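You operate a simulated robot arm through the tools that you are given. There is no shell and no other tool. Be economical: measure what you need, move in short steps, check, and stop when the job is done.

Carry out the task below with a simulated robot arm. There is one attempt and no reset: what you move stays moved.

TASK
Put things in order on the dresser top. At the end: the red bottle stands where the green dust pad stood; the stopper stands on top of the yellow crumpled paper; the green dust pad stands where the white socks stood; the white socks stands where the stopper stood; whatever was shut is shut again. Leave all else as you found it, and nothing knocked over.
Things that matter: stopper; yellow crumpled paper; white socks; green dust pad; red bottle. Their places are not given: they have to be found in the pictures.

It is judged by the outcome, as a careful person would: the job done as asked, and still so three seconds after it is handed in. It fails if anything else is knocked over, pushed out of place, dropped, spilled or broken.

THE ROBOT
A 7-joint arm with a two-finger parallel gripper, fixed in place. Base frame: the origin is at the foot of the arm, x ahead of it, y to its left, z up; the work surface is at about z = 80. Lengths are in cm, angles in rad, forces in N, time in s.
With the tool pointing down near the work surface it reaches from about 30 to 70 cm from the base axis. Its first joint turns from -1.152 to 1.152 rad. Payload 1.57 kg.
Tool frame: the origin (TCP) lies between the finger pads and is the grasp point; the fingertips stand 3 cm ahead of it; z points along the fingers, y is the line along which they close. The gripper opens to 11 cm. The fingers are 2.4 cm wide and 1.2 cm thick; the gripper's body (4.8 by 11.2 cm) begins 7.8 cm behind the TCP.
Orientation is that of the tool frame in the base frame, as [roll, pitch, yaw] about the fixed x, y, z axes, in that order (R = Rz(yaw) Ry(pitch) Rx(roll)). With the fingers straight down and closing along the base's y, the tool's x points along the base's -x, its y along +y and its z along -z.

THE INTERFACE
- The arm moves only by the tool step_arm. Its argument "commands" is a list of rows, each a list of 2 entries, a list of its own where there are three numbers: the shift along the tool's x, y, z in cm, then the turn, a rotation vector about the tool's x, y, z in degrees. In form: [[[tx, ty, tz], [wx, wy, wz]], ...]. A call has 1 to 8 rows; each row is the pose to reach, as a shift and turn from the pose commanded when the call began, along the tool's axes at that moment. "jaw" is the opening in per cent of the stroke, from 0 (shut) to 100 (fully open), set as the call begins (left out, the last holds). A row lasts 0.2 s, in which the tool goes at most 5 cm and 0.15 rad; a call with a longer step from one row to the next is refused whole, and so is a gripper value outside its range. A pose out of reach is approached as far as the arm can. The call stops where the force on the tool passes 40 N (or 10 N more than at its start, if that is more) or the arm is blocked; 0.2 s more then pass. The fingers move at their own pace (about 10.8 cm/s each) and stop on an object; they squeeze with about 30 N. The grip force told is the motor's: it shows also when the fingers shut on nothing. Time passes only in rows, and 0.2 s behind the last, so rows that repeat a pose let the fingers close. It gives the time, the measured TCP pose, the force on the tool (base axes), the opening and the grip force at its end, in the units of the frame above (readings bear some noise).
- Cameras (640 x 400 px; columns grow to the right, rows downward): "scene" is fixed at [14.95, -38.23, 140.11]; the picture's right is [0.89, -0.45, 0.00], its down [-0.27, -0.53, -0.80] and it looks along [0.36, 0.72, -0.59] (base axes); focal length 311 px, centre (320, 200). "wrist" rides on the gripper at [-3.6, 0, -8] in the tool frame; the picture's right is [0.00, -1.00, 0.00], its down [0.97, 0.00, -0.24] and it looks along [0.24, 0.00, 0.97] (tool axes); focal length 218 px, centre (320, 200).
- grab_frame(camera): a new picture of that camera. No time passes.
- point_at(camera, pixels): for up to 12 pixels [column, row] of the newest picture of that camera ("zoom" is the newest enlarged one), the place [x, y, z] in the base frame of the surface seen there, good to about 0.2 cm. No time passes.
- inspect(camera, box): a new picture of the part [left, top, right, bottom] of that camera's present view, enlarged. No time passes.
- finish_job(): hands the job in; it is judged then, once.

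Work in short steps. Measure before you move; look again where a grasp or a placing could have gone wrong, and mend it. You have 80 turns and 34 pictures in all, those below and enlarged ones among them. Open the gripper and draw the arm clear of the work before you hand the job in, unless the task says otherwise; then end with one line.

The tools are called after ">>>" by a JSON object that holds its "api" and its "payload". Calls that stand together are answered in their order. step_arm: Moves the arm, as the interface text tells. Its arguments: {"type":"object","properties":{"commands":{"type":"array"},"jaw":{"type":"number"}},"required":["commands"]} The other tools are called the same way: grab_frame (camera) takes a picture; point_at (camera, pixels) gives the place of the surface under pixels of a picture; inspect (camera, box) takes an enlarged picture of a part of a camera's view; finish_job () hands the job in.

At the start:

```text
clock: 0.0
tool_pos: [47.76, -0.19, 104.61]
orientation: [-3.141, 0.0, -3.141]
force: [0.4, -0.4, 0.7]
grip_width: 10.98
grasp_force: 0.0
```

scene: 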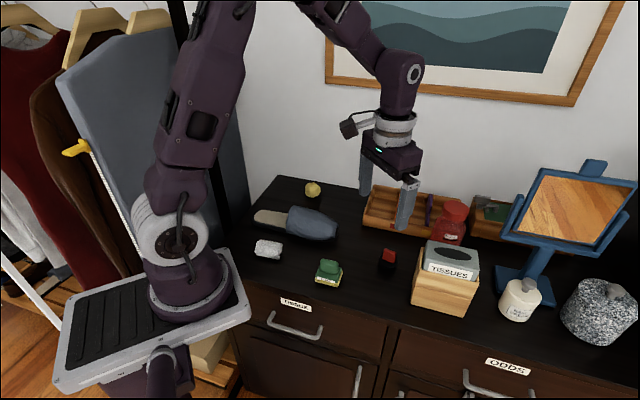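
wrist: 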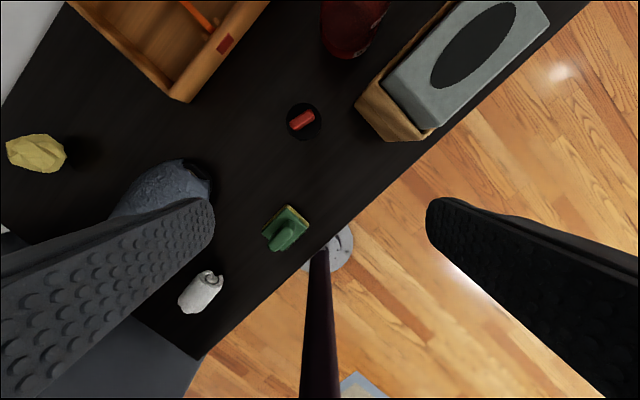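

The scene shows white socks (268,248), green pad (328,272), a red/black object (388,260, likely the stopper), yellow paper (313,189) and red bottle (452,220). I'll zoom in.

>>> {"api": "inspect", "payload": {"camera": "scene", "box": [230, 170, 420, 290]}}

>>> {"api": "inspect", "payload": {"camera": "scene", "box": [360, 170, 560, 320]}}

```text
3.33 times, centred on (325, 230) of scene
```

zoom: 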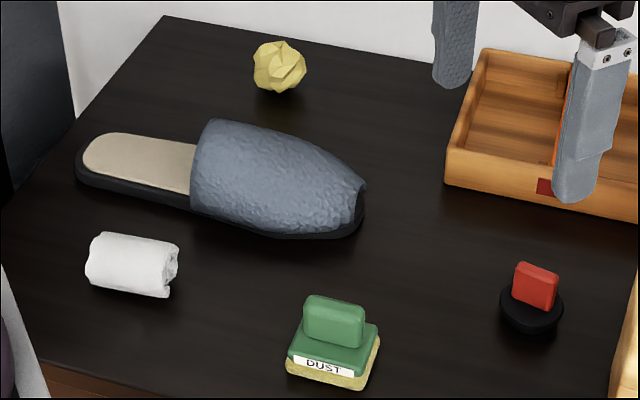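

```text
2.67 times, centred on (460, 245) of scene
```

zoom: 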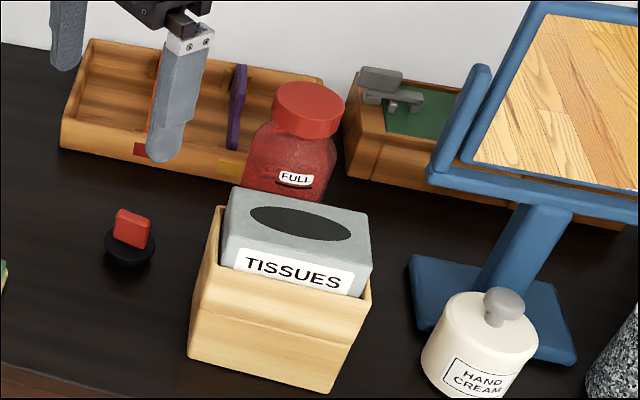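

Now measuring the items in the base frame from the scene and wrist pictures.

>>> {"api": "point_at", "payload": {"camera": "scene", "pixels": [[313, 184], [313, 195], [268, 243], [259, 248], [280, 252], [328, 265], [328, 275], [388, 253], [388, 266], [452, 204], [450, 225], [300, 240]]}}

>>> {"api": "point_at", "payload": {"camera": "wrist", "pixels": [[36, 153], [12, 153], [62, 153], [36, 170], [190, 302], [212, 280], [283, 237], [290, 208], [308, 226], [302, 120], [318, 120], [350, 30]]}}

>>> {"api": "inspect", "payload": {"camera": "wrist", "box": [160, 90, 340, 320]}}

```text
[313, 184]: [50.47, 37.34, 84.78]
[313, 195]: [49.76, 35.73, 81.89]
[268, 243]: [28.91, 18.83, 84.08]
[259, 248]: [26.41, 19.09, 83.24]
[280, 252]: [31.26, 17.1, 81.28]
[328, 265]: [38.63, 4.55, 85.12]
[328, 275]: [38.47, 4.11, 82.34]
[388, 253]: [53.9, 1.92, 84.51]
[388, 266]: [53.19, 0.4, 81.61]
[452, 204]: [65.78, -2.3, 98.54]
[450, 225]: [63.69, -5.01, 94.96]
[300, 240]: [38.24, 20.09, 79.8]
```

```text
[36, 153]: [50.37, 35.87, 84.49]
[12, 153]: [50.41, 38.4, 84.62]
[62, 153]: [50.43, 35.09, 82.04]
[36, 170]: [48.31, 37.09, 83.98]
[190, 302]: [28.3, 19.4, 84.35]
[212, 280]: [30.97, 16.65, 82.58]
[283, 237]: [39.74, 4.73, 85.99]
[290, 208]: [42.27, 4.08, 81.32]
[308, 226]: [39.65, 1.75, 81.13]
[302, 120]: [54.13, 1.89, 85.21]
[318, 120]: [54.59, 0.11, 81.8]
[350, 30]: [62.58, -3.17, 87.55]
```

```text
1.74 times, centred on (250, 205) of wrist
```

zoom: 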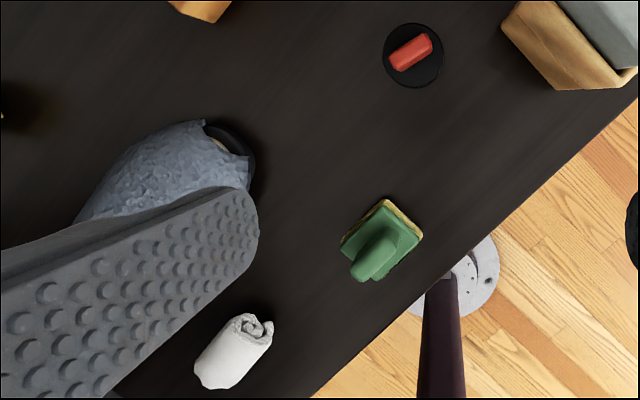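

Estimated stopper at ~(54,1.5), table at z≈79.8. I move above the stopper for a closer wrist view.

>>> {"api": "step_arm", "payload": {"commands": [[[-3, 1, 3], [0, 0, 0]], [[-4.5, 1.7, 7], [0, 0, 0]], [[-4.5, 1.7, 9], [0, 0, 0]]], "jaw": 100}}

>>> {"api": "grab_frame", "payload": {"camera": "wrist"}}

```text
clock: 0.8
tool_pos: [52.15, 1.78, 95.42]
orientation: [3.141, 0.001, -3.141]
force: [0.0, -0.1, 0.3]
grip_width: 11.0
grasp_force: 0.1
```

```text
28 pictures are left
```

wrist: 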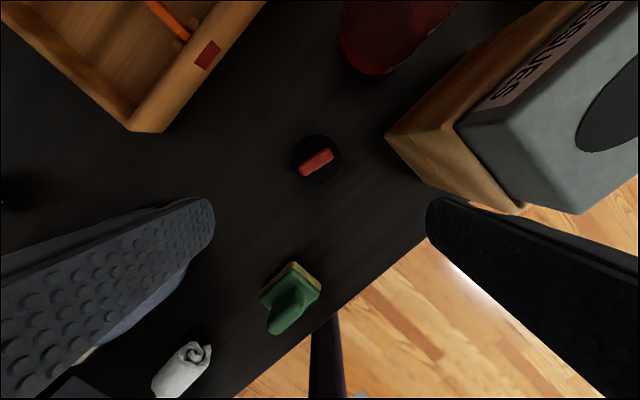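

Stopper at (316,159). Measuring stopper, tissue box, and bottle.

>>> {"api": "point_at", "payload": {"camera": "wrist", "pixels": [[316, 162], [302, 170], [330, 153], [292, 158], [340, 158], [316, 136], [318, 184], [460, 128], [390, 135], [375, 40], [343, 40], [390, 75]]}}

>>> {"api": "inspect", "payload": {"camera": "wrist", "box": [280, 130, 350, 190]}}

```text
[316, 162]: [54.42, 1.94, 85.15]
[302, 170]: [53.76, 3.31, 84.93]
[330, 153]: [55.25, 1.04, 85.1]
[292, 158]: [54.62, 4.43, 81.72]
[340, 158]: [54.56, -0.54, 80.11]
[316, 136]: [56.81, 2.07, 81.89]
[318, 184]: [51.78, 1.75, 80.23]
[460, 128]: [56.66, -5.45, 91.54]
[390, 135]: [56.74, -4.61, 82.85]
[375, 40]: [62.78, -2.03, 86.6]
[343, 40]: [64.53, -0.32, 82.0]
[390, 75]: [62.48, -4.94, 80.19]
```

```text
6.67 times, centred on (315, 160) of wrist
```

zoom: 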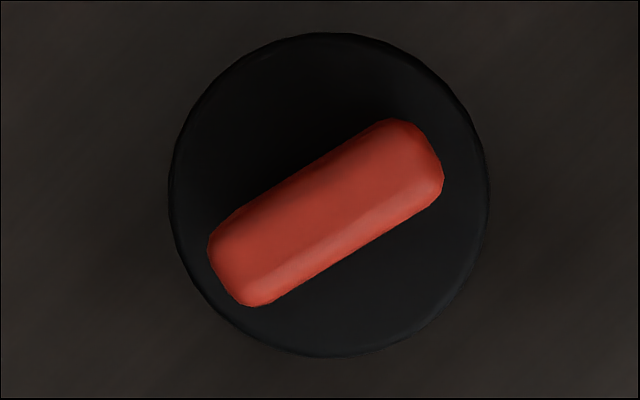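

Stopper handle centre ≈(54.4,2.05), top 85.2, long axis at -57°; disc top ≈81.8. I turn the tool 57° so the jaws close across the handle, centred above it.

>>> {"api": "step_arm", "payload": {"commands": [[[-0.5, 0.1, 0], [0, 0, 8.2]], [[-1, 0.1, 0], [0, 0, 16.4]], [[-1.5, 0.2, 0], [0, 0, 24.6]], [[-2, 0.3, 0], [0, 0, 32.8]], [[-2.3, 0.3, 0], [0, 0, 41]], [[-2.3, 0.3, 0], [0, 0, 49.2]], [[-2.3, 0.3, 0], [0, 0, 57]], [[-2.3, 0.3, 1], [0, 0, 57]]], "jaw": 45}}

>>> {"api": "grab_frame", "payload": {"camera": "wrist"}}

```text
clock: 2.6
tool_pos: [54.5, 1.8, 94.49]
orientation: [3.141, 0.0, 2.145]
force: [0.3, -0.5, -0.8]
grip_width: 4.94
grasp_force: 0.1
```

```text
26 pictures are left
```

wrist: 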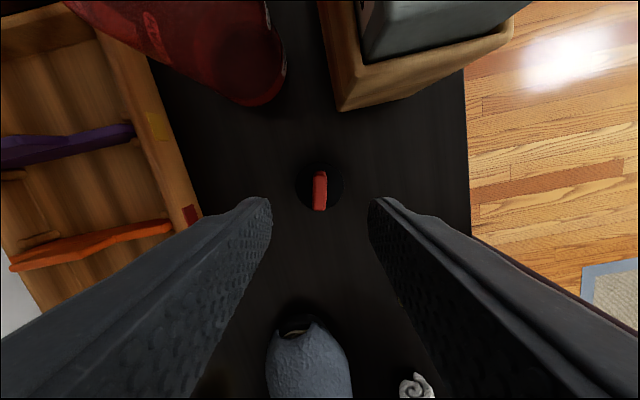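

Handle is centred at column 319 and aligned. Descending to TCP z≈85.3, tips 0.5 above the disc.

>>> {"api": "step_arm", "payload": {"commands": [[[0.2, 0.1, 4], [0, 0, 0]], [[0.25, 0.1, 7], [0, 0, 0]], [[0.25, 0.1, 9.2], [0, 0, 0]], [[0.25, 0.1, 9.2], [0, 0, 0]]]}}

>>> {"api": "step_arm", "payload": {"commands": [[[0, 0, 0], [0, 0, 0]], [[0, 0, 0], [0, 0, 0]], [[0, 0, 0], [0, 0, 0]]], "jaw": 0}}

>>> {"api": "step_arm", "payload": {"commands": [[[0, 0, -3], [0, 0, 0]], [[0, 0, -7], [0, 0, 0]], [[0, 0, -10], [0, 0, 0]], [[0, 0, -10], [0, 0, 0]]]}}

>>> {"api": "grab_frame", "payload": {"camera": "wrist"}}

```text
clock: 3.6
tool_pos: [54.5, 2.2, 85.28]
orientation: [-3.141, 0.0, 2.146]
force: [0.0, -0.3, 0.3]
grip_width: 4.94
grasp_force: 0.1
```

```text
clock: 4.4
tool_pos: [54.51, 2.2, 85.25]
orientation: [3.141, 0.0, 2.147]
force: [-0.2, -0.5, -1.5]
grip_width: 1.04
grasp_force: 28.0
```

```text
clock: 5.4
tool_pos: [54.48, 2.42, 95.19]
orientation: [3.141, 0.001, 2.147]
force: [0.6, -0.4, -0.3]
grip_width: 0.0
grasp_force: 21.5
```

```text
25 pictures are left
```

wrist: 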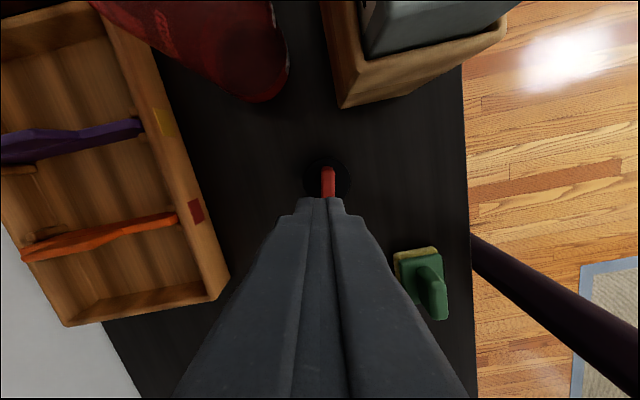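

The grip slipped off (opening 0); the stopper still stands at (328,180). I measure it again.

>>> {"api": "point_at", "payload": {"camera": "wrist", "pixels": [[327, 170], [328, 182], [328, 194], [306, 180], [350, 180], [327, 160]]}}

>>> {"api": "inspect", "payload": {"camera": "scene", "box": [350, 220, 430, 280]}}

```text
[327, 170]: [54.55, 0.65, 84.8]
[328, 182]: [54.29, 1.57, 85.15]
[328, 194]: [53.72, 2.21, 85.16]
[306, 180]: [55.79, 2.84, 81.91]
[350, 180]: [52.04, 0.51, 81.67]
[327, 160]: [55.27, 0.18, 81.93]
```

```text
6.67 times, centred on (390, 250) of scene
```

zoom: 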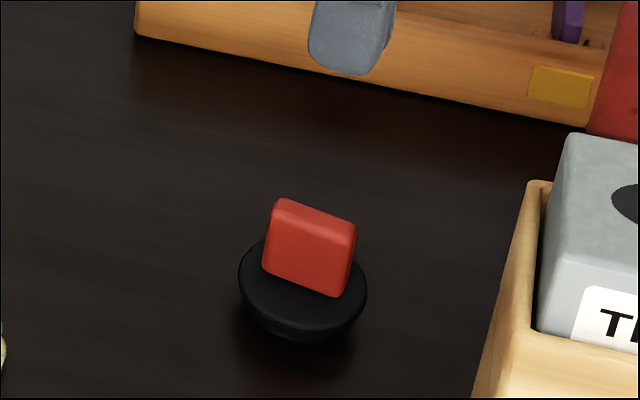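

The stopper shifted slightly to ≈(53.95,1.65) and is upright. I open, re-centre, go a bit deeper, and grip again, then lift just slightly to check.

>>> {"api": "step_arm", "payload": {"commands": [[[-0.36, -0.86, 0], [0, 0, 0]], [[-0.36, -0.86, 0], [0, 0, 0]], [[-0.36, -0.86, 4], [0, 0, 0]], [[-0.36, -0.86, 8], [0, 0, 0]], [[-0.36, -0.86, 9.8], [0, 0, 0]], [[-0.36, -0.86, 10.3], [0, 0, 0]], [[-0.36, -0.86, 10.3], [0, 0, 0]]], "jaw": 40}}

>>> {"api": "inspect", "payload": {"camera": "scene", "box": [350, 220, 430, 280]}}

```text
clock: 7.0
tool_pos: [53.93, 1.51, 84.72]
orientation: [-3.141, 0.0, 2.147]
force: [1.1, 0.3, -0.6]
grip_width: 4.38
grasp_force: 0.0
```

```text
6.67 times, centred on (390, 250) of scene
```

zoom: 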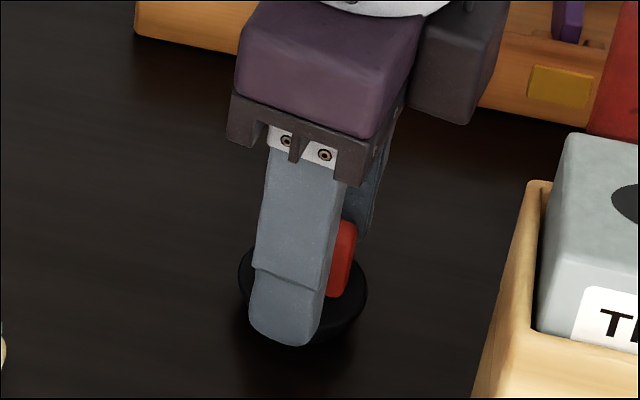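

Fingers straddle the handle well. Closing, then a slow short lift.

>>> {"api": "step_arm", "payload": {"commands": [[[0, 0, 0], [0, 0, 0]], [[0, 0, 0], [0, 0, 0]], [[0, 0, 0], [0, 0, 0]], [[0, 0, 0], [0, 0, 0]]], "jaw": 0}}

>>> {"api": "step_arm", "payload": {"commands": [[[0, 0, -0.5], [0, 0, 0]], [[0, 0, -1], [0, 0, 0]], [[0, 0, -1.5], [0, 0, 0]], [[0, 0, -2], [0, 0, 0]]]}}

>>> {"api": "inspect", "payload": {"camera": "scene", "box": [350, 220, 430, 280]}}

```text
clock: 8.0
tool_pos: [53.85, 1.57, 84.8]
orientation: [-3.141, 0.001, 2.146]
force: [0.8, 0.1, 0.3]
grip_width: 1.08
grasp_force: 28.3
```

```text
clock: 9.0
tool_pos: [53.82, 1.37, 86.89]
orientation: [-3.141, -0.001, 2.144]
force: [0.3, 1.0, 0.1]
grip_width: 1.09
grasp_force: 28.6
```

```text
6.67 times, centred on (390, 250) of scene
```

zoom: 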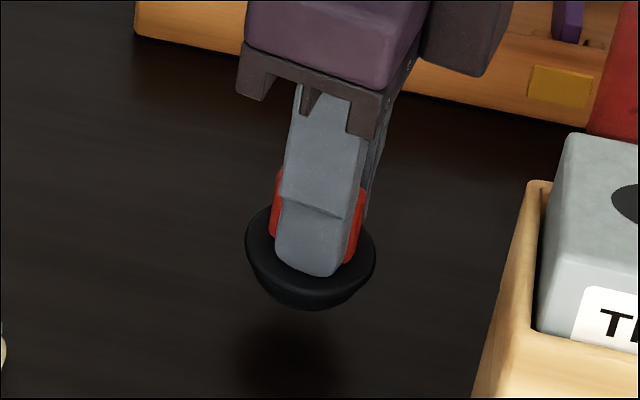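

Stopper is held, base ~5.0 below TCP. Raising, then carrying toward the paper while turning 35°.

>>> {"api": "step_arm", "payload": {"commands": [[[0, 0, -2], [0, 0, 0]], [[0, 0, -5], [0, 0, 0]], [[0, 0, -8], [0, 0, 0]], [[0, 0, -11], [0, 0, 0]]]}}

>>> {"api": "step_arm", "payload": {"commands": [[[2, 0.9, 0], [0, 0, -4]], [[5.5, 2.5, 0], [0, 0, -8]], [[9, 4.1, 0], [0, 0, -13]], [[12.5, 5.7, 0], [0, 0, -18]], [[16, 7.3, 0], [0, 0, -23]], [[19.5, 8.9, 0], [0, 0, -28]], [[22.5, 10.3, 0], [0, 0, -33]], [[24.4, 11.25, 0], [0, 0, -35]]]}}

>>> {"api": "grab_frame", "payload": {"camera": "wrist"}}

```text
clock: 10.0
tool_pos: [54.2, 1.54, 97.88]
orientation: [-3.139, 0.0, 2.148]
force: [-0.9, 0.0, 0.1]
grip_width: 1.06
grasp_force: 28.0
```

```text
clock: 11.8
tool_pos: [50.06, 28.04, 97.96]
orientation: [3.141, 0.001, 2.758]
force: [-0.1, 0.3, -0.5]
grip_width: 1.05
grasp_force: 28.3
```

```text
21 pictures are left
```

wrist: 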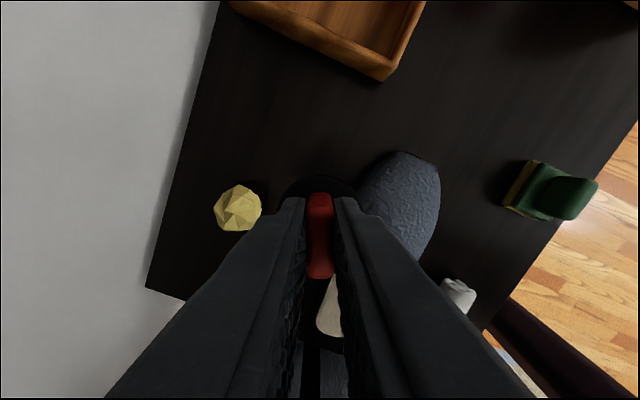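

Paper at (238,209), clear view. Measuring its apex and extents.

>>> {"api": "point_at", "payload": {"camera": "wrist", "pixels": [[238, 209], [230, 205], [246, 207], [238, 196], [238, 220], [238, 190], [217, 208], [259, 210], [240, 228], [225, 195], [250, 220], [168, 215]]}}

>>> {"api": "inspect", "payload": {"camera": "wrist", "box": [198, 180, 278, 240]}}

>>> {"api": "inspect", "payload": {"camera": "scene", "box": [280, 160, 360, 220]}}

```text
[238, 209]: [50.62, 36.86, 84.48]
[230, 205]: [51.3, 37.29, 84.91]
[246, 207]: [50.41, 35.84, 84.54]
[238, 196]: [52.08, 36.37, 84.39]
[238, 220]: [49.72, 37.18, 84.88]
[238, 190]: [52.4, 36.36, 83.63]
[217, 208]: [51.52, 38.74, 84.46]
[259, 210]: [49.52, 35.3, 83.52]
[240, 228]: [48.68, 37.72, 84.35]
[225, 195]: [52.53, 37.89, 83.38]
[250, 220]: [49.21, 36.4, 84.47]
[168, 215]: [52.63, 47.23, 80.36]
```

```text
6.67 times, centred on (238, 210) of wrist
```

zoom: 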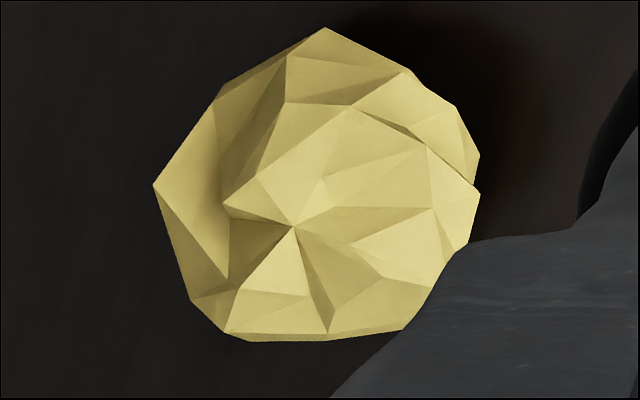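

```text
6.67 times, centred on (320, 190) of scene
```

zoom: 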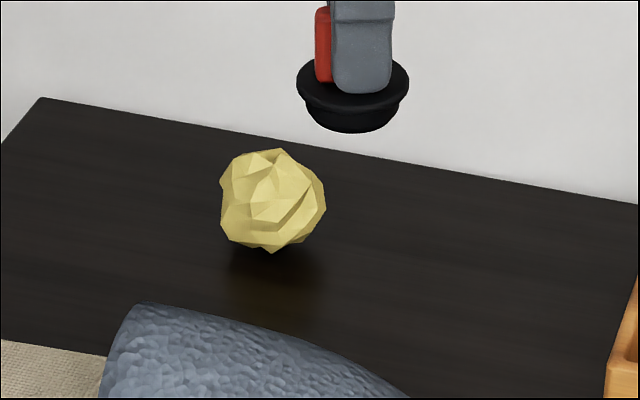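

Paper top ≈84.9, centre ≈(50.5,36.95), wall about 7.4 cm behind. I go over it, turning the jaw line parallel to the wall.

>>> {"api": "step_arm", "payload": {"commands": [[[0, 0.5, 0], [0, 0, -7]], [[0.2, 1.5, 0], [0, 0, -14]], [[0.6, 2.5, 0], [0, 0, -21]], [[1.1, 4, 0], [0, 0, -28]], [[1.6, 5.5, 0], [0, 0, -35]], [[2.2, 7, 0], [0, 0, -42]], [[2.7, 8, 0], [0, 0, -49]], [[2.9, 8.38, 0], [0, 0, -55]]]}}

>>> {"api": "step_arm", "payload": {"commands": [[[0, 0, 2], [0, 0, 0]], [[0, 0, 4], [0, 0, 0]], [[0, 0, 5.5], [0, 0, 0]], [[0, 0, 5.5], [0, 0, 0]]]}}

>>> {"api": "inspect", "payload": {"camera": "scene", "box": [280, 150, 360, 210]}}

>>> {"api": "grab_frame", "payload": {"camera": "wrist"}}

```text
clock: 13.6
tool_pos: [50.54, 36.86, 97.82]
orientation: [-3.14, 0.0, -2.564]
force: [-1.2, 0.8, -0.7]
grip_width: 1.07
grasp_force: 28.4
```

```text
clock: 14.6
tool_pos: [50.59, 36.84, 92.4]
orientation: [-3.141, -0.001, -2.565]
force: [-0.2, 0.1, -0.9]
grip_width: 1.06
grasp_force: 28.8
```

```text
6.67 times, centred on (320, 180) of scene
```

zoom: 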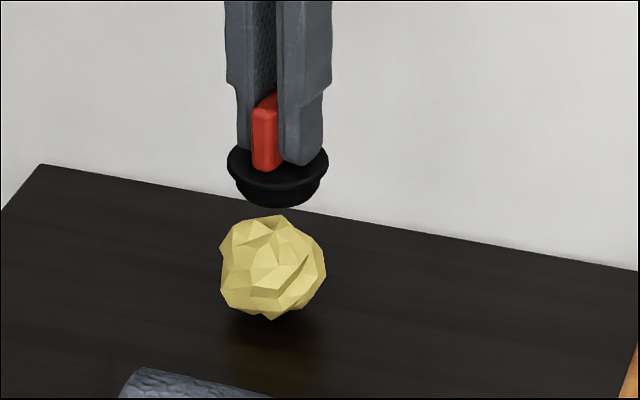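

```text
17 pictures are left
```

wrist: 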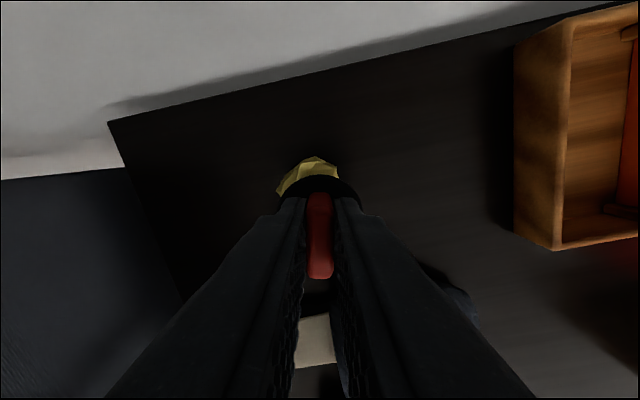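

Checking the alignment via visible paper points.

>>> {"api": "point_at", "payload": {"camera": "wrist", "pixels": [[280, 190], [285, 182], [300, 165], [317, 160], [336, 166], [338, 174], [278, 188], [320, 212], [348, 190], [292, 195], [320, 180]]}}

>>> {"api": "point_at", "payload": {"camera": "zoom", "pixels": [[230, 160], [326, 160], [278, 205], [222, 260], [323, 265], [282, 222], [272, 310], [272, 260], [265, 110]]}}

```text
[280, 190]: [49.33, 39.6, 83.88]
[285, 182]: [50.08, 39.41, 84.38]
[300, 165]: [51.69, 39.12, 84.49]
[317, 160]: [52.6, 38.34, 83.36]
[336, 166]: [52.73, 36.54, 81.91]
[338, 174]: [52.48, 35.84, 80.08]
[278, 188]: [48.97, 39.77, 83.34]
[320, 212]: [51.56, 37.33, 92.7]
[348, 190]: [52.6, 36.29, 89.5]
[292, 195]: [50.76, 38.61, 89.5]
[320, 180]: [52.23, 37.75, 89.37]
```

```text
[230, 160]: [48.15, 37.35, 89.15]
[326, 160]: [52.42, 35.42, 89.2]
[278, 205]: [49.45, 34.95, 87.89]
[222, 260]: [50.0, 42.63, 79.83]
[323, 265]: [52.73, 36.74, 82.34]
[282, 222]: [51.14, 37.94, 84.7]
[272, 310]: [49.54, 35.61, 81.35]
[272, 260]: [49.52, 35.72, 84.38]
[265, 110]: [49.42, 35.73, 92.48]
```

Disc centre ≈(50.3,36.4) versus paper top centre ≈(50.6,37.3): I shift by (0.3,0.9) and lower gently.

>>> {"api": "step_arm", "payload": {"commands": [[[-0.4, 0.3, 0], [0, 0, 0]], [[-0.74, 0.59, 0], [0, 0, 0]], [[-0.74, 0.59, 1], [0, 0, 0]], [[-0.74, 0.59, 1.7], [0, 0, 0]], [[-0.74, 0.59, 2], [0, 0, 0]], [[-0.74, 0.59, 2.1], [0, 0, 0]]]}}

>>> {"api": "inspect", "payload": {"camera": "scene", "box": [280, 150, 360, 210]}}

```text
clock: 16.0
tool_pos: [50.89, 37.76, 90.27]
orientation: [3.141, 0.001, -2.565]
force: [-0.5, 0.8, -0.4]
grip_width: 1.07
grasp_force: 28.9
```

```text
6.67 times, centred on (320, 180) of scene
```

zoom: 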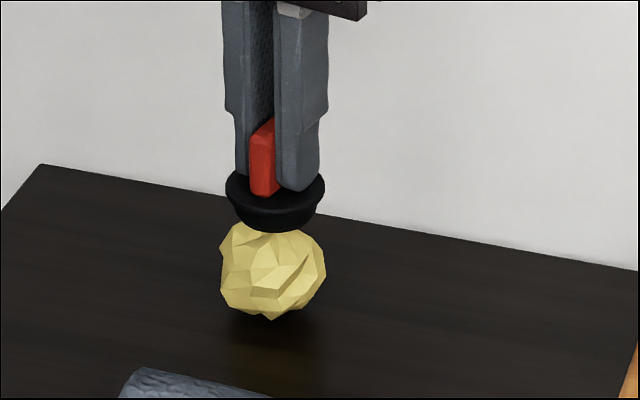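

Well aligned and nearly touching. Lowering in tiny steps to feel contact.

>>> {"api": "step_arm", "payload": {"commands": [[[0, 0, 0.1], [0, 0, 0]], [[0, 0, 0.2], [0, 0, 0]], [[0, 0, 0.3], [0, 0, 0]], [[0, 0, 0.3], [0, 0, 0]]]}}

>>> {"api": "step_arm", "payload": {"commands": [[[0, 0, 0.1], [0, 0, 0]], [[0, 0, 0.2], [0, 0, 0]], [[0, 0, 0.2], [0, 0, 0]]]}}

```text
clock: 17.0
tool_pos: [50.84, 37.77, 90.04]
orientation: [3.141, 0.0, -2.564]
force: [0.5, -0.7, 0.8]
grip_width: 1.07
grasp_force: 28.2
```

```text
clock: 17.8
tool_pos: [50.85, 37.81, 90.01]
orientation: [3.14, 0.002, -2.565]
force: [-0.3, 0.6, 13.7]
grip_width: 1.06
grasp_force: 28.3
```

Contact at z≈90 with 13.7 N; I ease up slightly and release with a small opening.

>>> {"api": "step_arm", "payload": {"commands": [[[0, 0, -0.15], [0, 0, 0]], [[0, 0, -0.15], [0, 0, 0]]]}}

>>> {"api": "step_arm", "payload": {"commands": [[[0, 0, -0.15], [0, 0, 0]], [[0, 0, -0.15], [0, 0, 0]], [[0, 0, -0.15], [0, 0, 0]]], "jaw": 28}}

>>> {"api": "inspect", "payload": {"camera": "scene", "box": [280, 150, 360, 210]}}

```text
clock: 18.4
tool_pos: [50.73, 37.67, 90.0]
orientation: [-3.141, -0.001, -2.565]
force: [0.7, -0.2, 2.2]
grip_width: 1.06
grasp_force: 28.5
```

```text
clock: 19.2
tool_pos: [50.77, 37.71, 90.21]
orientation: [-3.141, 0.001, -2.565]
force: [0.4, 0.3, -0.4]
grip_width: 3.07
grasp_force: 0.0
```

```text
6.67 times, centred on (320, 180) of scene
```

zoom: 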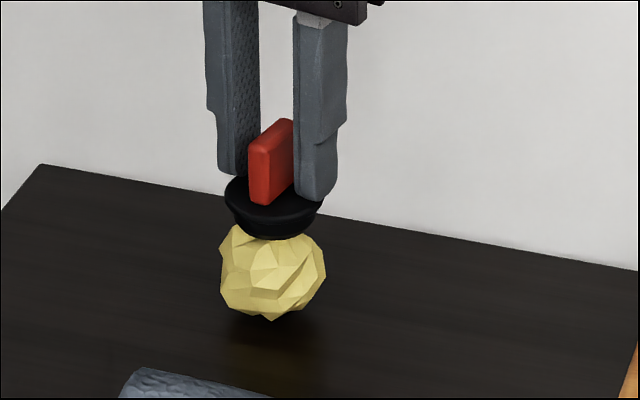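

Stopper stands on the paper. Retreating straight up, then going toward the socks while turning.

>>> {"api": "step_arm", "payload": {"commands": [[[0, 0, -2], [0, 0, 0]], [[0, 0, -5], [0, 0, 0]], [[0, 0, -8], [0, 0, 0]], [[0, 0, -10], [0, 0, 0]]]}}

>>> {"api": "step_arm", "payload": {"commands": [[[2.5, -0.5, 0], [0, 0, 8]], [[6, -1.2, 0], [0, 0, 16]], [[9.5, -2, 0], [0, 0, 24]], [[13, -2.7, 0], [0, 0, 32]], [[16.5, -3.4, 0], [0, 0, 40]], [[20, -4.2, 0], [0, 0, 48]], [[23, -4.8, 0], [0, 0, 56]], [[24.6, -5.15, 0], [0, 0, 64]]], "jaw": 65}}

>>> {"api": "grab_frame", "payload": {"camera": "wrist"}}

```text
clock: 20.2
tool_pos: [50.92, 37.61, 100.15]
orientation: [-3.141, 0.0, -2.565]
force: [0.0, 0.3, 0.5]
grip_width: 3.09
grasp_force: 0.1
```

```text
clock: 22.0
tool_pos: [32.96, 20.07, 100.22]
orientation: [-3.141, 0.0, 2.597]
force: [-0.7, -0.5, 1.0]
grip_width: 7.15
grasp_force: 0.0
```

```text
14 pictures are left
```

wrist: 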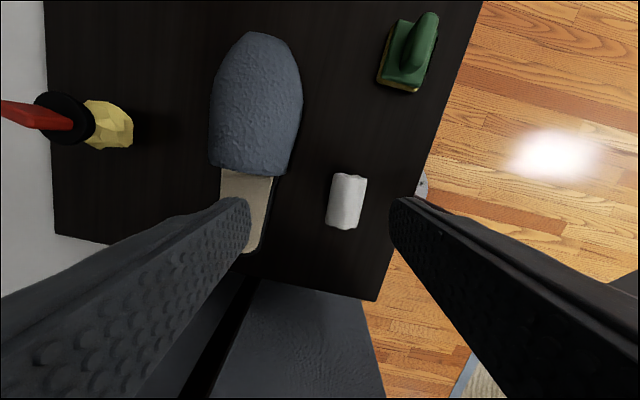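

Socks at (347,201), pad at (408,50). Measuring both.

>>> {"api": "point_at", "payload": {"camera": "wrist", "pixels": [[347, 201], [331, 200], [363, 202], [350, 176], [344, 226], [335, 176], [365, 180], [329, 224], [358, 229], [267, 200], [275, 240], [280, 180]]}}

>>> {"api": "point_at", "payload": {"camera": "wrist", "pixels": [[427, 25], [412, 60], [420, 45], [397, 22], [379, 85], [418, 91], [432, 55], [400, 70], [390, 60]]}}

```text
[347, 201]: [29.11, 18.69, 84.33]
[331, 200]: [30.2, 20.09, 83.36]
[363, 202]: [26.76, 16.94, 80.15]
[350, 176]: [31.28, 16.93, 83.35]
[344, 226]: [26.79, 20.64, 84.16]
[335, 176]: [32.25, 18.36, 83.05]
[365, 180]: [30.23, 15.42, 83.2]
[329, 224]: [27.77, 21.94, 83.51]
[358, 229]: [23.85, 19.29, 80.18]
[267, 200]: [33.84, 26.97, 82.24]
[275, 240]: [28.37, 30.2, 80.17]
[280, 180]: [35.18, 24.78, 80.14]
```

```text
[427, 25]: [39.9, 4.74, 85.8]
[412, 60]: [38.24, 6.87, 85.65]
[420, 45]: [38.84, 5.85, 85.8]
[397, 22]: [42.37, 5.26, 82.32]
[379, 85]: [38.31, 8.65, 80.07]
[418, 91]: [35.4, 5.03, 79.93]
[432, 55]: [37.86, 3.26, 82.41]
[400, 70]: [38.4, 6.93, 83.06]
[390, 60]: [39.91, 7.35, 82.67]
```

Socks centre (29.1,18.75), axis ≈141°, top 84.3. Rotate 8°, centre and descend to TCP 83.2, then grip.

>>> {"api": "step_arm", "payload": {"commands": [[[1.3, -1.5, 2], [0, 0, 4]], [[2.62, -3.13, 5], [0, 0, 8]], [[2.62, -3.13, 9], [0, 0, 8]], [[2.62, -3.13, 13], [0, 0, 8]], [[2.62, -3.13, 15.5], [0, 0, 8]], [[2.62, -3.13, 17], [0, 0, 8]], [[2.62, -3.13, 17], [0, 0, 8]]]}}

>>> {"api": "step_arm", "payload": {"commands": [[[0, 0, 0], [0, 0, 0]], [[0, 0, 0], [0, 0, 0]], [[0, 0, 0], [0, 0, 0]], [[0, 0, 0], [0, 0, 0]]], "jaw": 0}}

>>> {"api": "step_arm", "payload": {"commands": [[[0, 0, -1], [0, 0, 0]], [[0, 0, -3], [0, 0, 0]], [[0, 0, -5], [0, 0, 0]], [[0, 0, -8], [0, 0, 0]], [[0, 0, -11], [0, 0, 0]], [[0, 0, -14], [0, 0, 0]]]}}

>>> {"api": "grab_frame", "payload": {"camera": "wrist"}}

```text
clock: 23.6
tool_pos: [29.19, 18.77, 83.17]
orientation: [3.141, 0.0, 2.461]
force: [0.4, -0.6, 0.2]
grip_width: 7.16
grasp_force: 0.0
```

```text
clock: 24.6
tool_pos: [29.12, 18.87, 83.2]
orientation: [-3.141, 0.0, 2.46]
force: [-0.5, 0.9, -0.4]
grip_width: 4.79
grasp_force: 30.0
```

```text
clock: 26.0
tool_pos: [29.17, 18.76, 97.16]
orientation: [-3.141, 0.0, 2.461]
force: [0.6, -0.5, 0.1]
grip_width: 4.78
grasp_force: 30.3
```

```text
13 pictures are left
```

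wrist: 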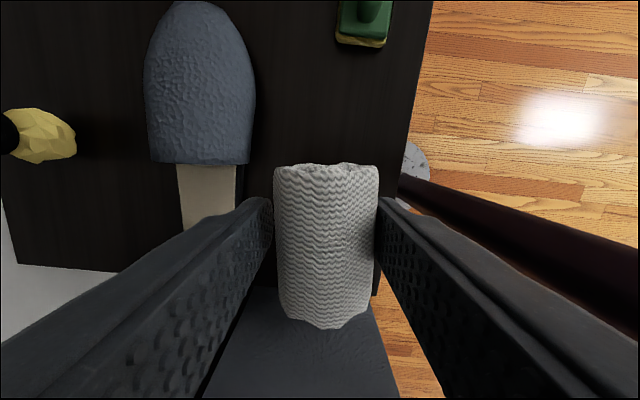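

Socks are held securely, bottom ~3.4 below TCP. Carrying to the stopper's original spot (54.3,1.95).

>>> {"api": "step_arm", "payload": {"commands": [[[-2.5, 0.2, 0], [0, 0, 0]], [[-6.5, 0.6, 0], [0, 0, 0]], [[-11, 1, 0], [0, 0, 0]], [[-15.5, 1.4, 0], [0, 0, 0]], [[-20, 1.8, 0], [0, 0, 0]], [[-24.5, 2.2, 0], [0, 0, 0]], [[-28.5, 2.6, 0], [0, 0, 0]], [[-30.1, 2.76, 0], [0, 0, 0]]]}}

>>> {"api": "step_arm", "payload": {"commands": [[[0, 0, 3], [0, 0, 0]], [[0, 0, 7], [0, 0, 0]], [[0, 0, 10], [0, 0, 0]], [[0, 0, 12], [0, 0, 0]], [[0, 0, 13], [0, 0, 0]], [[0, 0, 13.3], [0, 0, 0]], [[0, 0, 13.5], [0, 0, 0]], [[0, 0, 13.5], [0, 0, 0]]]}}

>>> {"api": "inspect", "payload": {"camera": "scene", "box": [330, 190, 450, 280]}}

```text
clock: 27.8
tool_pos: [54.33, 2.03, 97.2]
orientation: [-3.141, -0.001, 2.459]
force: [-0.3, 0.1, -0.5]
grip_width: 4.79
grasp_force: 29.7
```

```text
clock: 29.6
tool_pos: [54.33, 1.91, 83.79]
orientation: [-3.142, 0.0, 2.46]
force: [0.2, 0.5, -0.9]
grip_width: 4.78
grasp_force: 30.0
```

```text
4.44 times, centred on (390, 235) of scene
```

zoom: 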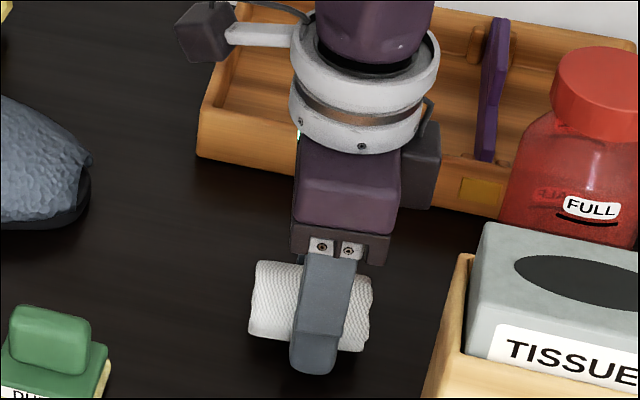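

Clear all around. Lowering the last 0.5 cm, then releasing.

>>> {"api": "step_arm", "payload": {"commands": [[[0, 0, 0.2], [0, 0, 0]], [[0, 0, 0.4], [0, 0, 0]], [[0, 0, 0.5], [0, 0, 0]], [[0, 0, 0.5], [0, 0, 0]]]}}

>>> {"api": "step_arm", "payload": {"commands": [[[0, 0, 0], [0, 0, 0]], [[0, 0, 0], [0, 0, 0]], [[0, 0, 0], [0, 0, 0]]], "jaw": 62}}

>>> {"api": "step_arm", "payload": {"commands": [[[0, 0, -3], [0, 0, 0]], [[0, 0, -7], [0, 0, 0]], [[0, 0, -11], [0, 0, 0]], [[0, 0, -14], [0, 0, 0]]]}}

```text
clock: 30.6
tool_pos: [54.31, 2.03, 83.14]
orientation: [3.14, 0.001, 2.461]
force: [-1.0, -0.4, 0.2]
grip_width: 4.78
grasp_force: 29.9
```

```text
clock: 31.4
tool_pos: [54.21, 1.91, 83.22]
orientation: [-3.141, 0.0, 2.461]
force: [0.6, 0.6, -0.3]
grip_width: 6.82
grasp_force: 0.1
```

```text
clock: 32.4
tool_pos: [54.3, 1.76, 97.16]
orientation: [3.141, 0.0, 2.461]
force: [0.7, -0.1, 0.1]
grip_width: 6.79
grasp_force: 0.1
```

Now above the green pad for a close look.

>>> {"api": "step_arm", "payload": {"commands": [[[2.5, -1.3, 0], [0, 0, 0]], [[6.5, -3.5, 0], [0, 0, 0]], [[10.5, -5.6, 0], [0, 0, 0]], [[13.8, -7.3, 0], [0, 0, 0]], [[13.8, -7.3, 0], [0, 0, 0]]]}}

>>> {"api": "grab_frame", "payload": {"camera": "wrist"}}

```text
clock: 33.6
tool_pos: [39.01, 4.91, 97.05]
orientation: [-3.141, 0.0, 2.461]
force: [-0.3, 1.2, 0.5]
grip_width: 6.82
grasp_force: 0.1
```

```text
11 pictures are left
```

wrist: 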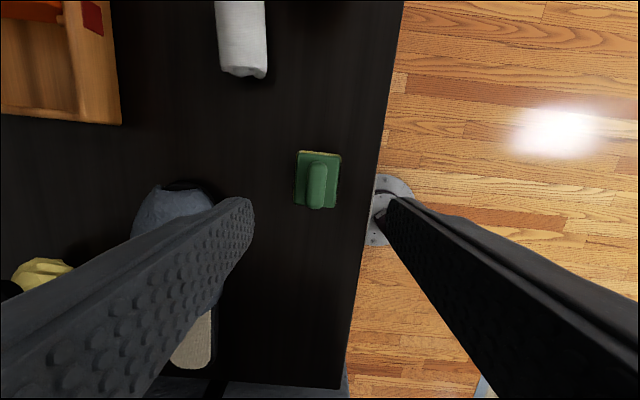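

Pad at (318,182), handle nearly aligned with the tool. Measuring it.

>>> {"api": "point_at", "payload": {"camera": "wrist", "pixels": [[318, 168], [317, 186], [316, 203], [309, 185], [325, 185], [299, 153], [340, 157], [336, 205], [296, 203], [300, 180], [335, 180]]}}

>>> {"api": "inspect", "payload": {"camera": "wrist", "box": [278, 150, 358, 210]}}

```text
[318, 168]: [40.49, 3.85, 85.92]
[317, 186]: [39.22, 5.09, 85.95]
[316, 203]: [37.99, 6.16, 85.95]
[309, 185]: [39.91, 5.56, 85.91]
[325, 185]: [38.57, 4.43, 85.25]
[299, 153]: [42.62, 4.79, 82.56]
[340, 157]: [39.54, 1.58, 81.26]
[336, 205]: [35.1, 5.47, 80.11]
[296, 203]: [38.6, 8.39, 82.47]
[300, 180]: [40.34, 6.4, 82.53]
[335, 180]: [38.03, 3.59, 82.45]
```

```text
6.67 times, centred on (318, 180) of wrist
```

zoom: 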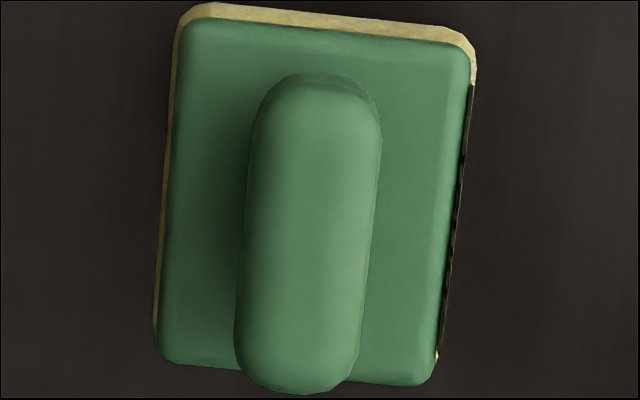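

Pad centre (39.15,5.0), handle axis 137°, top 85.95, plate top 82.5. Rotating 4°, descending to TCP 85.75, gripping and lifting slowly.

>>> {"api": "step_arm", "payload": {"commands": [[[-0.1, 0.2, 4], [0, 0, 4]], [[-0.1, 0.2, 8], [0, 0, 4]], [[-0.1, 0.2, 10.5], [0, 0, 4]], [[-0.1, 0.2, 11.25], [0, 0, 4]], [[-0.1, 0.2, 11.25], [0, 0, 4]]], "jaw": 45}}

>>> {"api": "step_arm", "payload": {"commands": [[[0, 0, 0], [0, 0, 0]], [[0, 0, 0], [0, 0, 0]], [[0, 0, 0], [0, 0, 0]], [[0, 0, 0], [0, 0, 0]]], "jaw": 0}}

>>> {"api": "step_arm", "payload": {"commands": [[[0, 0, -0.5], [0, 0, 0]], [[0, 0, -1], [0, 0, 0]], [[0, 0, -2], [0, 0, 0]], [[0, 0, -3.5], [0, 0, 0]], [[0, 0, -5.5], [0, 0, 0]], [[0, 0, -8], [0, 0, 0]], [[0, 0, -10], [0, 0, 0]]]}}

>>> {"api": "grab_frame", "payload": {"camera": "wrist"}}

```text
clock: 34.8
tool_pos: [39.18, 5.03, 85.88]
orientation: [3.141, 0.0, 2.391]
force: [0.8, 1.7, 0.0]
grip_width: 4.93
grasp_force: 0.1
```

```text
clock: 35.8
tool_pos: [39.13, 5.13, 86.05]
orientation: [3.142, 0.0, 2.392]
force: [0.5, 0.0, -0.3]
grip_width: 1.7
grasp_force: 29.9
```

```text
clock: 37.4
tool_pos: [39.21, 5.19, 95.91]
orientation: [-3.142, 0.0, 2.391]
force: [0.0, -0.5, -0.3]
grip_width: 1.69
grasp_force: 29.4
```

```text
9 pictures are left
```

wrist: 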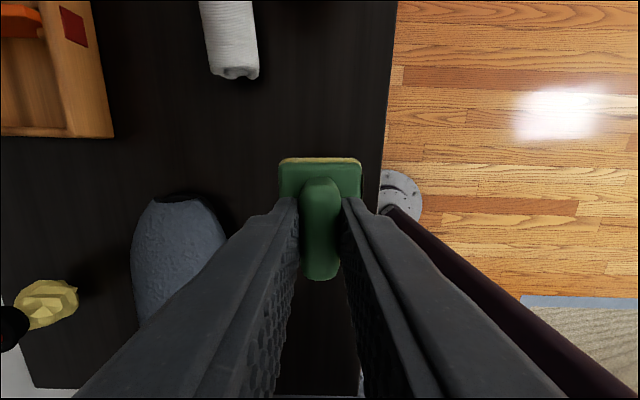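

Pad held. Carrying to the socks' old place (29.1,18.75) and lowering.

>>> {"api": "step_arm", "payload": {"commands": [[[2.5, 0.5, 0], [0, 0, 0]], [[6.5, 1.2, 0], [0, 0, 0]], [[10.5, 1.9, 0], [0, 0, 0]], [[14.5, 2.6, 0], [0, 0, 0]], [[16.66, 3.05, 0], [0, 0, 0]], [[16.66, 3.05, 3], [0, 0, 0]], [[16.66, 3.05, 6], [0, 0, 0]], [[16.66, 3.05, 8.5], [0, 0, 0]]]}}

>>> {"api": "step_arm", "payload": {"commands": [[[0, 0, 0.4], [0, 0, 0]], [[0, 0, 0.8], [0, 0, 0]], [[0, 0, 1.0], [0, 0, 0]], [[0, 0, 1.2], [0, 0, 0]], [[0, 0, 1.3], [0, 0, 0]], [[0, 0, 1.3], [0, 0, 0]]]}}

```text
clock: 39.2
tool_pos: [29.18, 18.45, 87.4]
orientation: [3.142, 0.0, 2.392]
force: [0.1, -0.2, -0.6]
grip_width: 1.7
grasp_force: 30.2
```

```text
clock: 40.6
tool_pos: [29.18, 18.65, 86.06]
orientation: [3.141, 0.0, 2.39]
force: [0.8, -0.1, -0.8]
grip_width: 1.7
grasp_force: 30.3
```

>>> {"api": "step_arm", "payload": {"commands": [[[0, 0, 0.1], [0, 0, 0]], [[0, 0, 0.2], [0, 0, 0]], [[0, 0, 0.2], [0, 0, 0]]]}}

```text
clock: 41.4
tool_pos: [29.14, 18.61, 85.85]
orientation: [3.139, 0.002, 2.39]
force: [0.9, 0.2, 23.4]
grip_width: 1.71
grasp_force: 29.9
```

In contact (23 N). I ease up slightly, release, rise, and look.

>>> {"api": "step_arm", "payload": {"commands": [[[0, 0, -0.15], [0, 0, 0]], [[0, 0, -0.15], [0, 0, 0]]]}}

>>> {"api": "step_arm", "payload": {"commands": [[[0, 0, -0.15], [0, 0, 0]], [[0, 0, -0.15], [0, 0, 0]], [[0, 0, -0.15], [0, 0, 0]]], "jaw": 40}}

>>> {"api": "step_arm", "payload": {"commands": [[[0, 0, -3], [0, 0, 0]], [[0, 0, -7], [0, 0, 0]], [[0, 0, -11], [0, 0, 0]], [[0, 0, -15], [0, 0, 0]], [[0, 0, -17], [0, 0, 0]]]}}

>>> {"api": "grab_frame", "payload": {"camera": "scene"}}

```text
clock: 42.0
tool_pos: [29.05, 18.59, 86.01]
orientation: [3.141, 0.001, 2.39]
force: [-1.1, 0.1, -0.8]
grip_width: 1.68
grasp_force: 30.2
```

```text
clock: 42.8
tool_pos: [29.15, 18.7, 86.14]
orientation: [3.142, 0.001, 2.391]
force: [0.3, -0.1, -1.3]
grip_width: 4.39
grasp_force: 0.0
```

```text
clock: 44.0
tool_pos: [29.19, 18.6, 103.45]
orientation: [-3.141, 0.0, 2.391]
force: [-0.4, 0.5, 0.1]
grip_width: 4.43
grasp_force: 0.0
```

```text
8 pictures are left
```

scene: 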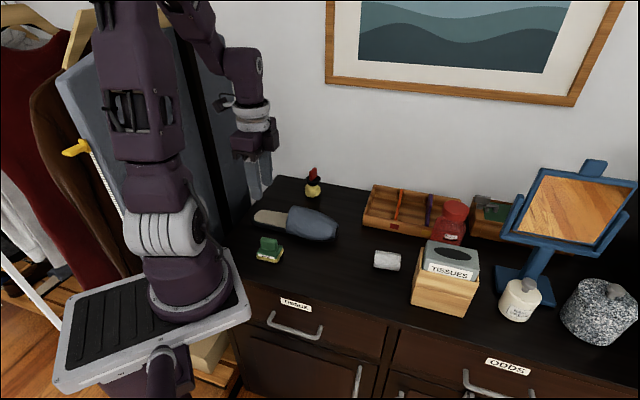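

All three are placed. Now measuring the red bottle in the scene view.

>>> {"api": "inspect", "payload": {"camera": "scene", "box": [400, 180, 500, 255]}}

>>> {"api": "point_at", "payload": {"camera": "scene", "pixels": [[454, 205], [443, 207], [466, 210], [452, 214], [433, 240], [462, 240], [448, 228], [436, 225], [464, 228], [440, 243], [450, 245], [428, 244]]}}

```text
5.33 times, centred on (450, 218) of scene
```

zoom: 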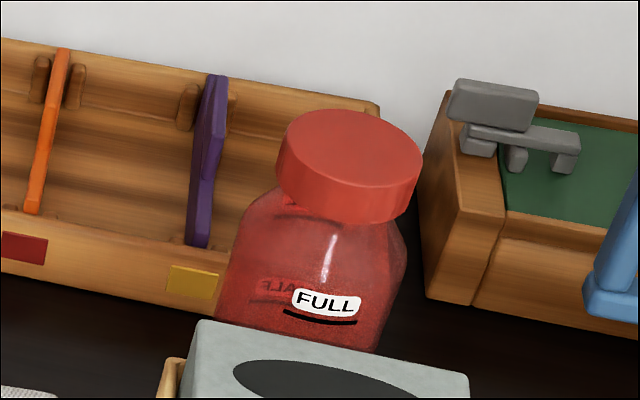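

```text
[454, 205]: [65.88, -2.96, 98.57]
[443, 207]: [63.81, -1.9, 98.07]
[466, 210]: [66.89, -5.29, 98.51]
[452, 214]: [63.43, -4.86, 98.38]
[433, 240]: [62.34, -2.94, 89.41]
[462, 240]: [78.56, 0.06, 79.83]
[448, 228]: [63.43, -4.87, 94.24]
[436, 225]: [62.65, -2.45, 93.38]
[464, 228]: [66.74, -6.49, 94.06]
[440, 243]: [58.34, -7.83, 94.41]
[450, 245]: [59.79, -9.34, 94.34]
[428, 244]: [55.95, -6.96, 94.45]
```

Bottle centre ≈(65.3,-3.8), lid top 98.5, tissue box top 94.4 beside it. I move above it, turning so jaws close along the dresser's length (between tissue box and tray).

>>> {"api": "step_arm", "payload": {"commands": [[[-1.5, 0.3, -1], [0, 0, -5]], [[-4.5, 1, -1], [0, 0, -11]], [[-8, 1.7, -1], [0, 0, -17]], [[-11.5, 2.4, -1], [0, 0, -23]], [[-15, 3.1, -1], [0, 0, -29]], [[-18.5, 3.8, -1], [0, 0, -35]], [[-21, 4.4, -1], [0, 0, -40]], [[-23, 4.8, -1], [0, 0, -45]]], "jaw": 100}}

>>> {"api": "step_arm", "payload": {"commands": [[[0, 0, 0], [0, 0, -5]], [[0, 0, 0], [0, 0, -11]], [[0, 0, 0], [0, 0, -18]], [[0, 0, 0], [0, 0, -25]], [[0, 0, 0], [0, 0, -31]], [[0, 0, 0], [0, 0, -31]]]}}

```text
clock: 45.8
tool_pos: [49.32, 6.22, 104.08]
orientation: [3.141, 0.001, -3.105]
force: [-0.4, 0.5, 0.2]
grip_width: 11.01
grasp_force: 0.2
```

```text
clock: 47.2
tool_pos: [49.18, 6.42, 104.23]
orientation: [-3.141, 0.001, -2.564]
force: [0.3, 0.7, -0.5]
grip_width: 10.99
grasp_force: 0.1
```

>>> {"api": "step_arm", "payload": {"commands": [[[-1.5, -3.5, -0.5], [0, 0, 0]], [[-3.3, -7, -1], [0, 0, 0]], [[-5, -10.5, -1], [0, 0, 0]], [[-6.5, -14, -1], [0, 0, 0]], [[-7.15, -15.3, -1], [0, 0, 0]], [[-7.15, -15.3, -1], [0, 0, 0]]]}}

>>> {"api": "grab_frame", "payload": {"camera": "wrist"}}

```text
clock: 48.6
tool_pos: [63.41, -2.5, 105.12]
orientation: [-3.141, 0.0, -2.567]
force: [-0.7, 1.8, 0.1]
grip_width: 10.99
grasp_force: 0.0
```

```text
6 pictures are left
```

wrist: 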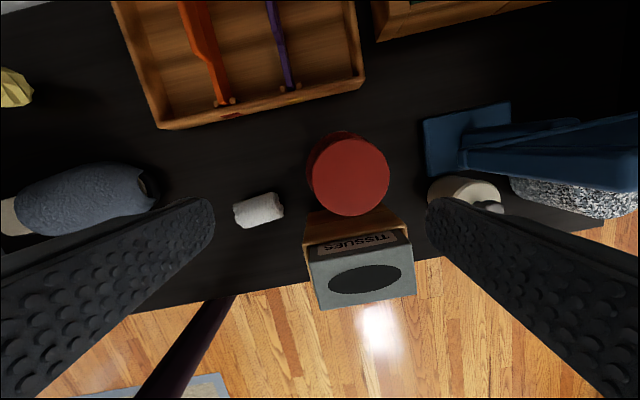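

Reached. Bottle lid at (348,175); measuring lid, tray edge, mirror and tissue clearances.

>>> {"api": "point_at", "payload": {"camera": "wrist", "pixels": [[348, 176], [312, 176], [387, 176], [349, 139], [348, 213], [315, 155], [330, 140], [360, 82], [350, 212], [430, 150], [505, 140], [635, 118]]}}

>>> {"api": "point_at", "payload": {"camera": "wrist", "pixels": [[310, 215], [400, 215], [310, 165], [570, 125], [540, 125], [300, 90], [392, 20], [264, 210], [408, 230], [312, 262]]}}

```text
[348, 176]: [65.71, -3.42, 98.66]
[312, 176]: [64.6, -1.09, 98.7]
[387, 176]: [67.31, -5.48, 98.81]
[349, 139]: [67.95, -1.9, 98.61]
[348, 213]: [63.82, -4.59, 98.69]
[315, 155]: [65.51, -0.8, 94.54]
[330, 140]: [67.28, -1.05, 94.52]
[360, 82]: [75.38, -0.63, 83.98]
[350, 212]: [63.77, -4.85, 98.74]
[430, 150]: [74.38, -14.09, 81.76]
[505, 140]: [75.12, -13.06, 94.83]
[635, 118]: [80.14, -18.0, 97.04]
```

```text
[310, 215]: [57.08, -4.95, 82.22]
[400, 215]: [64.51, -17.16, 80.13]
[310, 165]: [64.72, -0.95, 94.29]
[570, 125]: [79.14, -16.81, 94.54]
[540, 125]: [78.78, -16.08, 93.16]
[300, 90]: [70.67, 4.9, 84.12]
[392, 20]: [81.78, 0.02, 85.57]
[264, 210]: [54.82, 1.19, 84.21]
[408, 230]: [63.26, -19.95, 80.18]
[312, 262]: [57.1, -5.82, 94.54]
```

Bottle axis ≈(65.9,-3.25), body radius ≈3.6, tray top only 84. Centring and descending to TCP 91.6 (palm just above lid).

>>> {"api": "step_arm", "payload": {"commands": [[[-0.8, -1, 0], [0, 0, 0]], [[-1.69, -1.99, 0], [0, 0, 0]], [[-1.69, -1.99, 3.5], [0, 0, 0]], [[-1.69, -1.99, 7], [0, 0, 0]], [[-1.69, -1.99, 10], [0, 0, 0]], [[-1.69, -1.99, 12.5], [0, 0, 0]], [[-1.69, -1.99, 13.4], [0, 0, 0]], [[-1.69, -1.99, 13.4], [0, 0, 0]]]}}

>>> {"api": "inspect", "payload": {"camera": "scene", "box": [400, 170, 510, 250]}}

```text
clock: 50.4
tool_pos: [66.07, -3.18, 91.62]
orientation: [-3.142, 0.001, -2.567]
force: [0.5, -0.2, 0.9]
grip_width: 10.98
grasp_force: 0.1
```

```text
5.00 times, centred on (455, 210) of scene
```

zoom: 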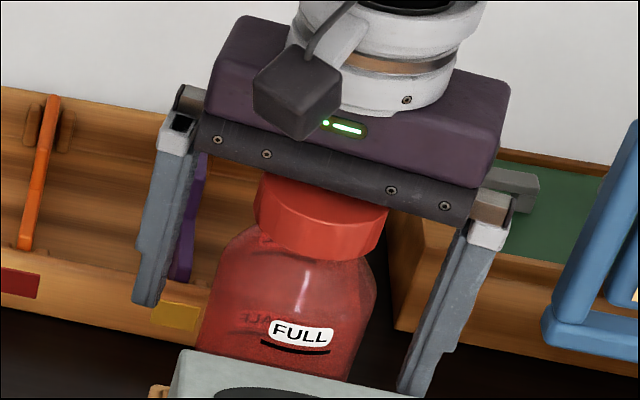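

Bottle is well straddled. Closing, then a small lift to check.

>>> {"api": "step_arm", "payload": {"commands": [[[0, 0, 0], [0, 0, 0]], [[0, 0, 0], [0, 0, 0]], [[0, 0, 0], [0, 0, 0]], [[0, 0, 0], [0, 0, 0]]], "jaw": 0}}

>>> {"api": "step_arm", "payload": {"commands": [[[0, 0, -0.3], [0, 0, 0]], [[0, 0, -0.6], [0, 0, 0]], [[0, 0, -1], [0, 0, 0]], [[0, 0, -1.5], [0, 0, 0]], [[0, 0, -1.5], [0, 0, 0]]]}}

```text
clock: 51.4
tool_pos: [66.11, -3.25, 91.68]
orientation: [3.141, 0.0, -2.566]
force: [-0.1, 0.1, -0.5]
grip_width: 6.53
grasp_force: 30.5
```

```text
clock: 52.6
tool_pos: [66.14, -3.15, 93.34]
orientation: [3.141, 0.0, -2.565]
force: [0.7, 0.2, -2.1]
grip_width: 6.58
grasp_force: 29.9
```

>>> {"api": "step_arm", "payload": {"commands": [[[0, 0, -1], [0, 0, 0]], [[0, 0, -2.5], [0, 0, 0]], [[0, 0, -4], [0, 0, 0]], [[0, 0, -5.5], [0, 0, 0]], [[0, 0, -7], [0, 0, 0]], [[0, 0, -7.5], [0, 0, 0]]]}}

>>> {"api": "inspect", "payload": {"camera": "scene", "box": [360, 120, 520, 270]}}

```text
clock: 54.0
tool_pos: [65.91, -3.26, 100.85]
orientation: [-3.142, 0.0, -2.566]
force: [-0.4, 0.9, -1.9]
grip_width: 6.51
grasp_force: 29.8
```

```text
2.67 times, centred on (440, 195) of scene
```

zoom: 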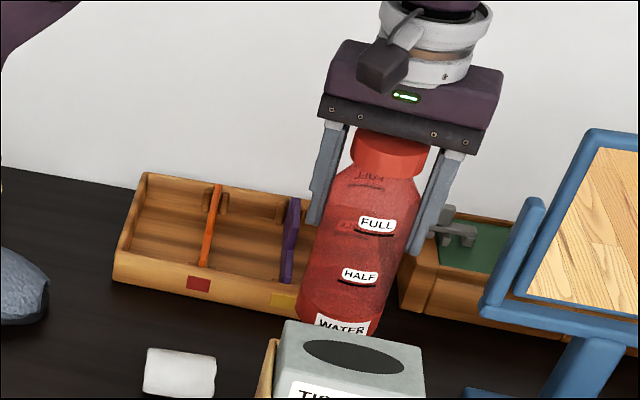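

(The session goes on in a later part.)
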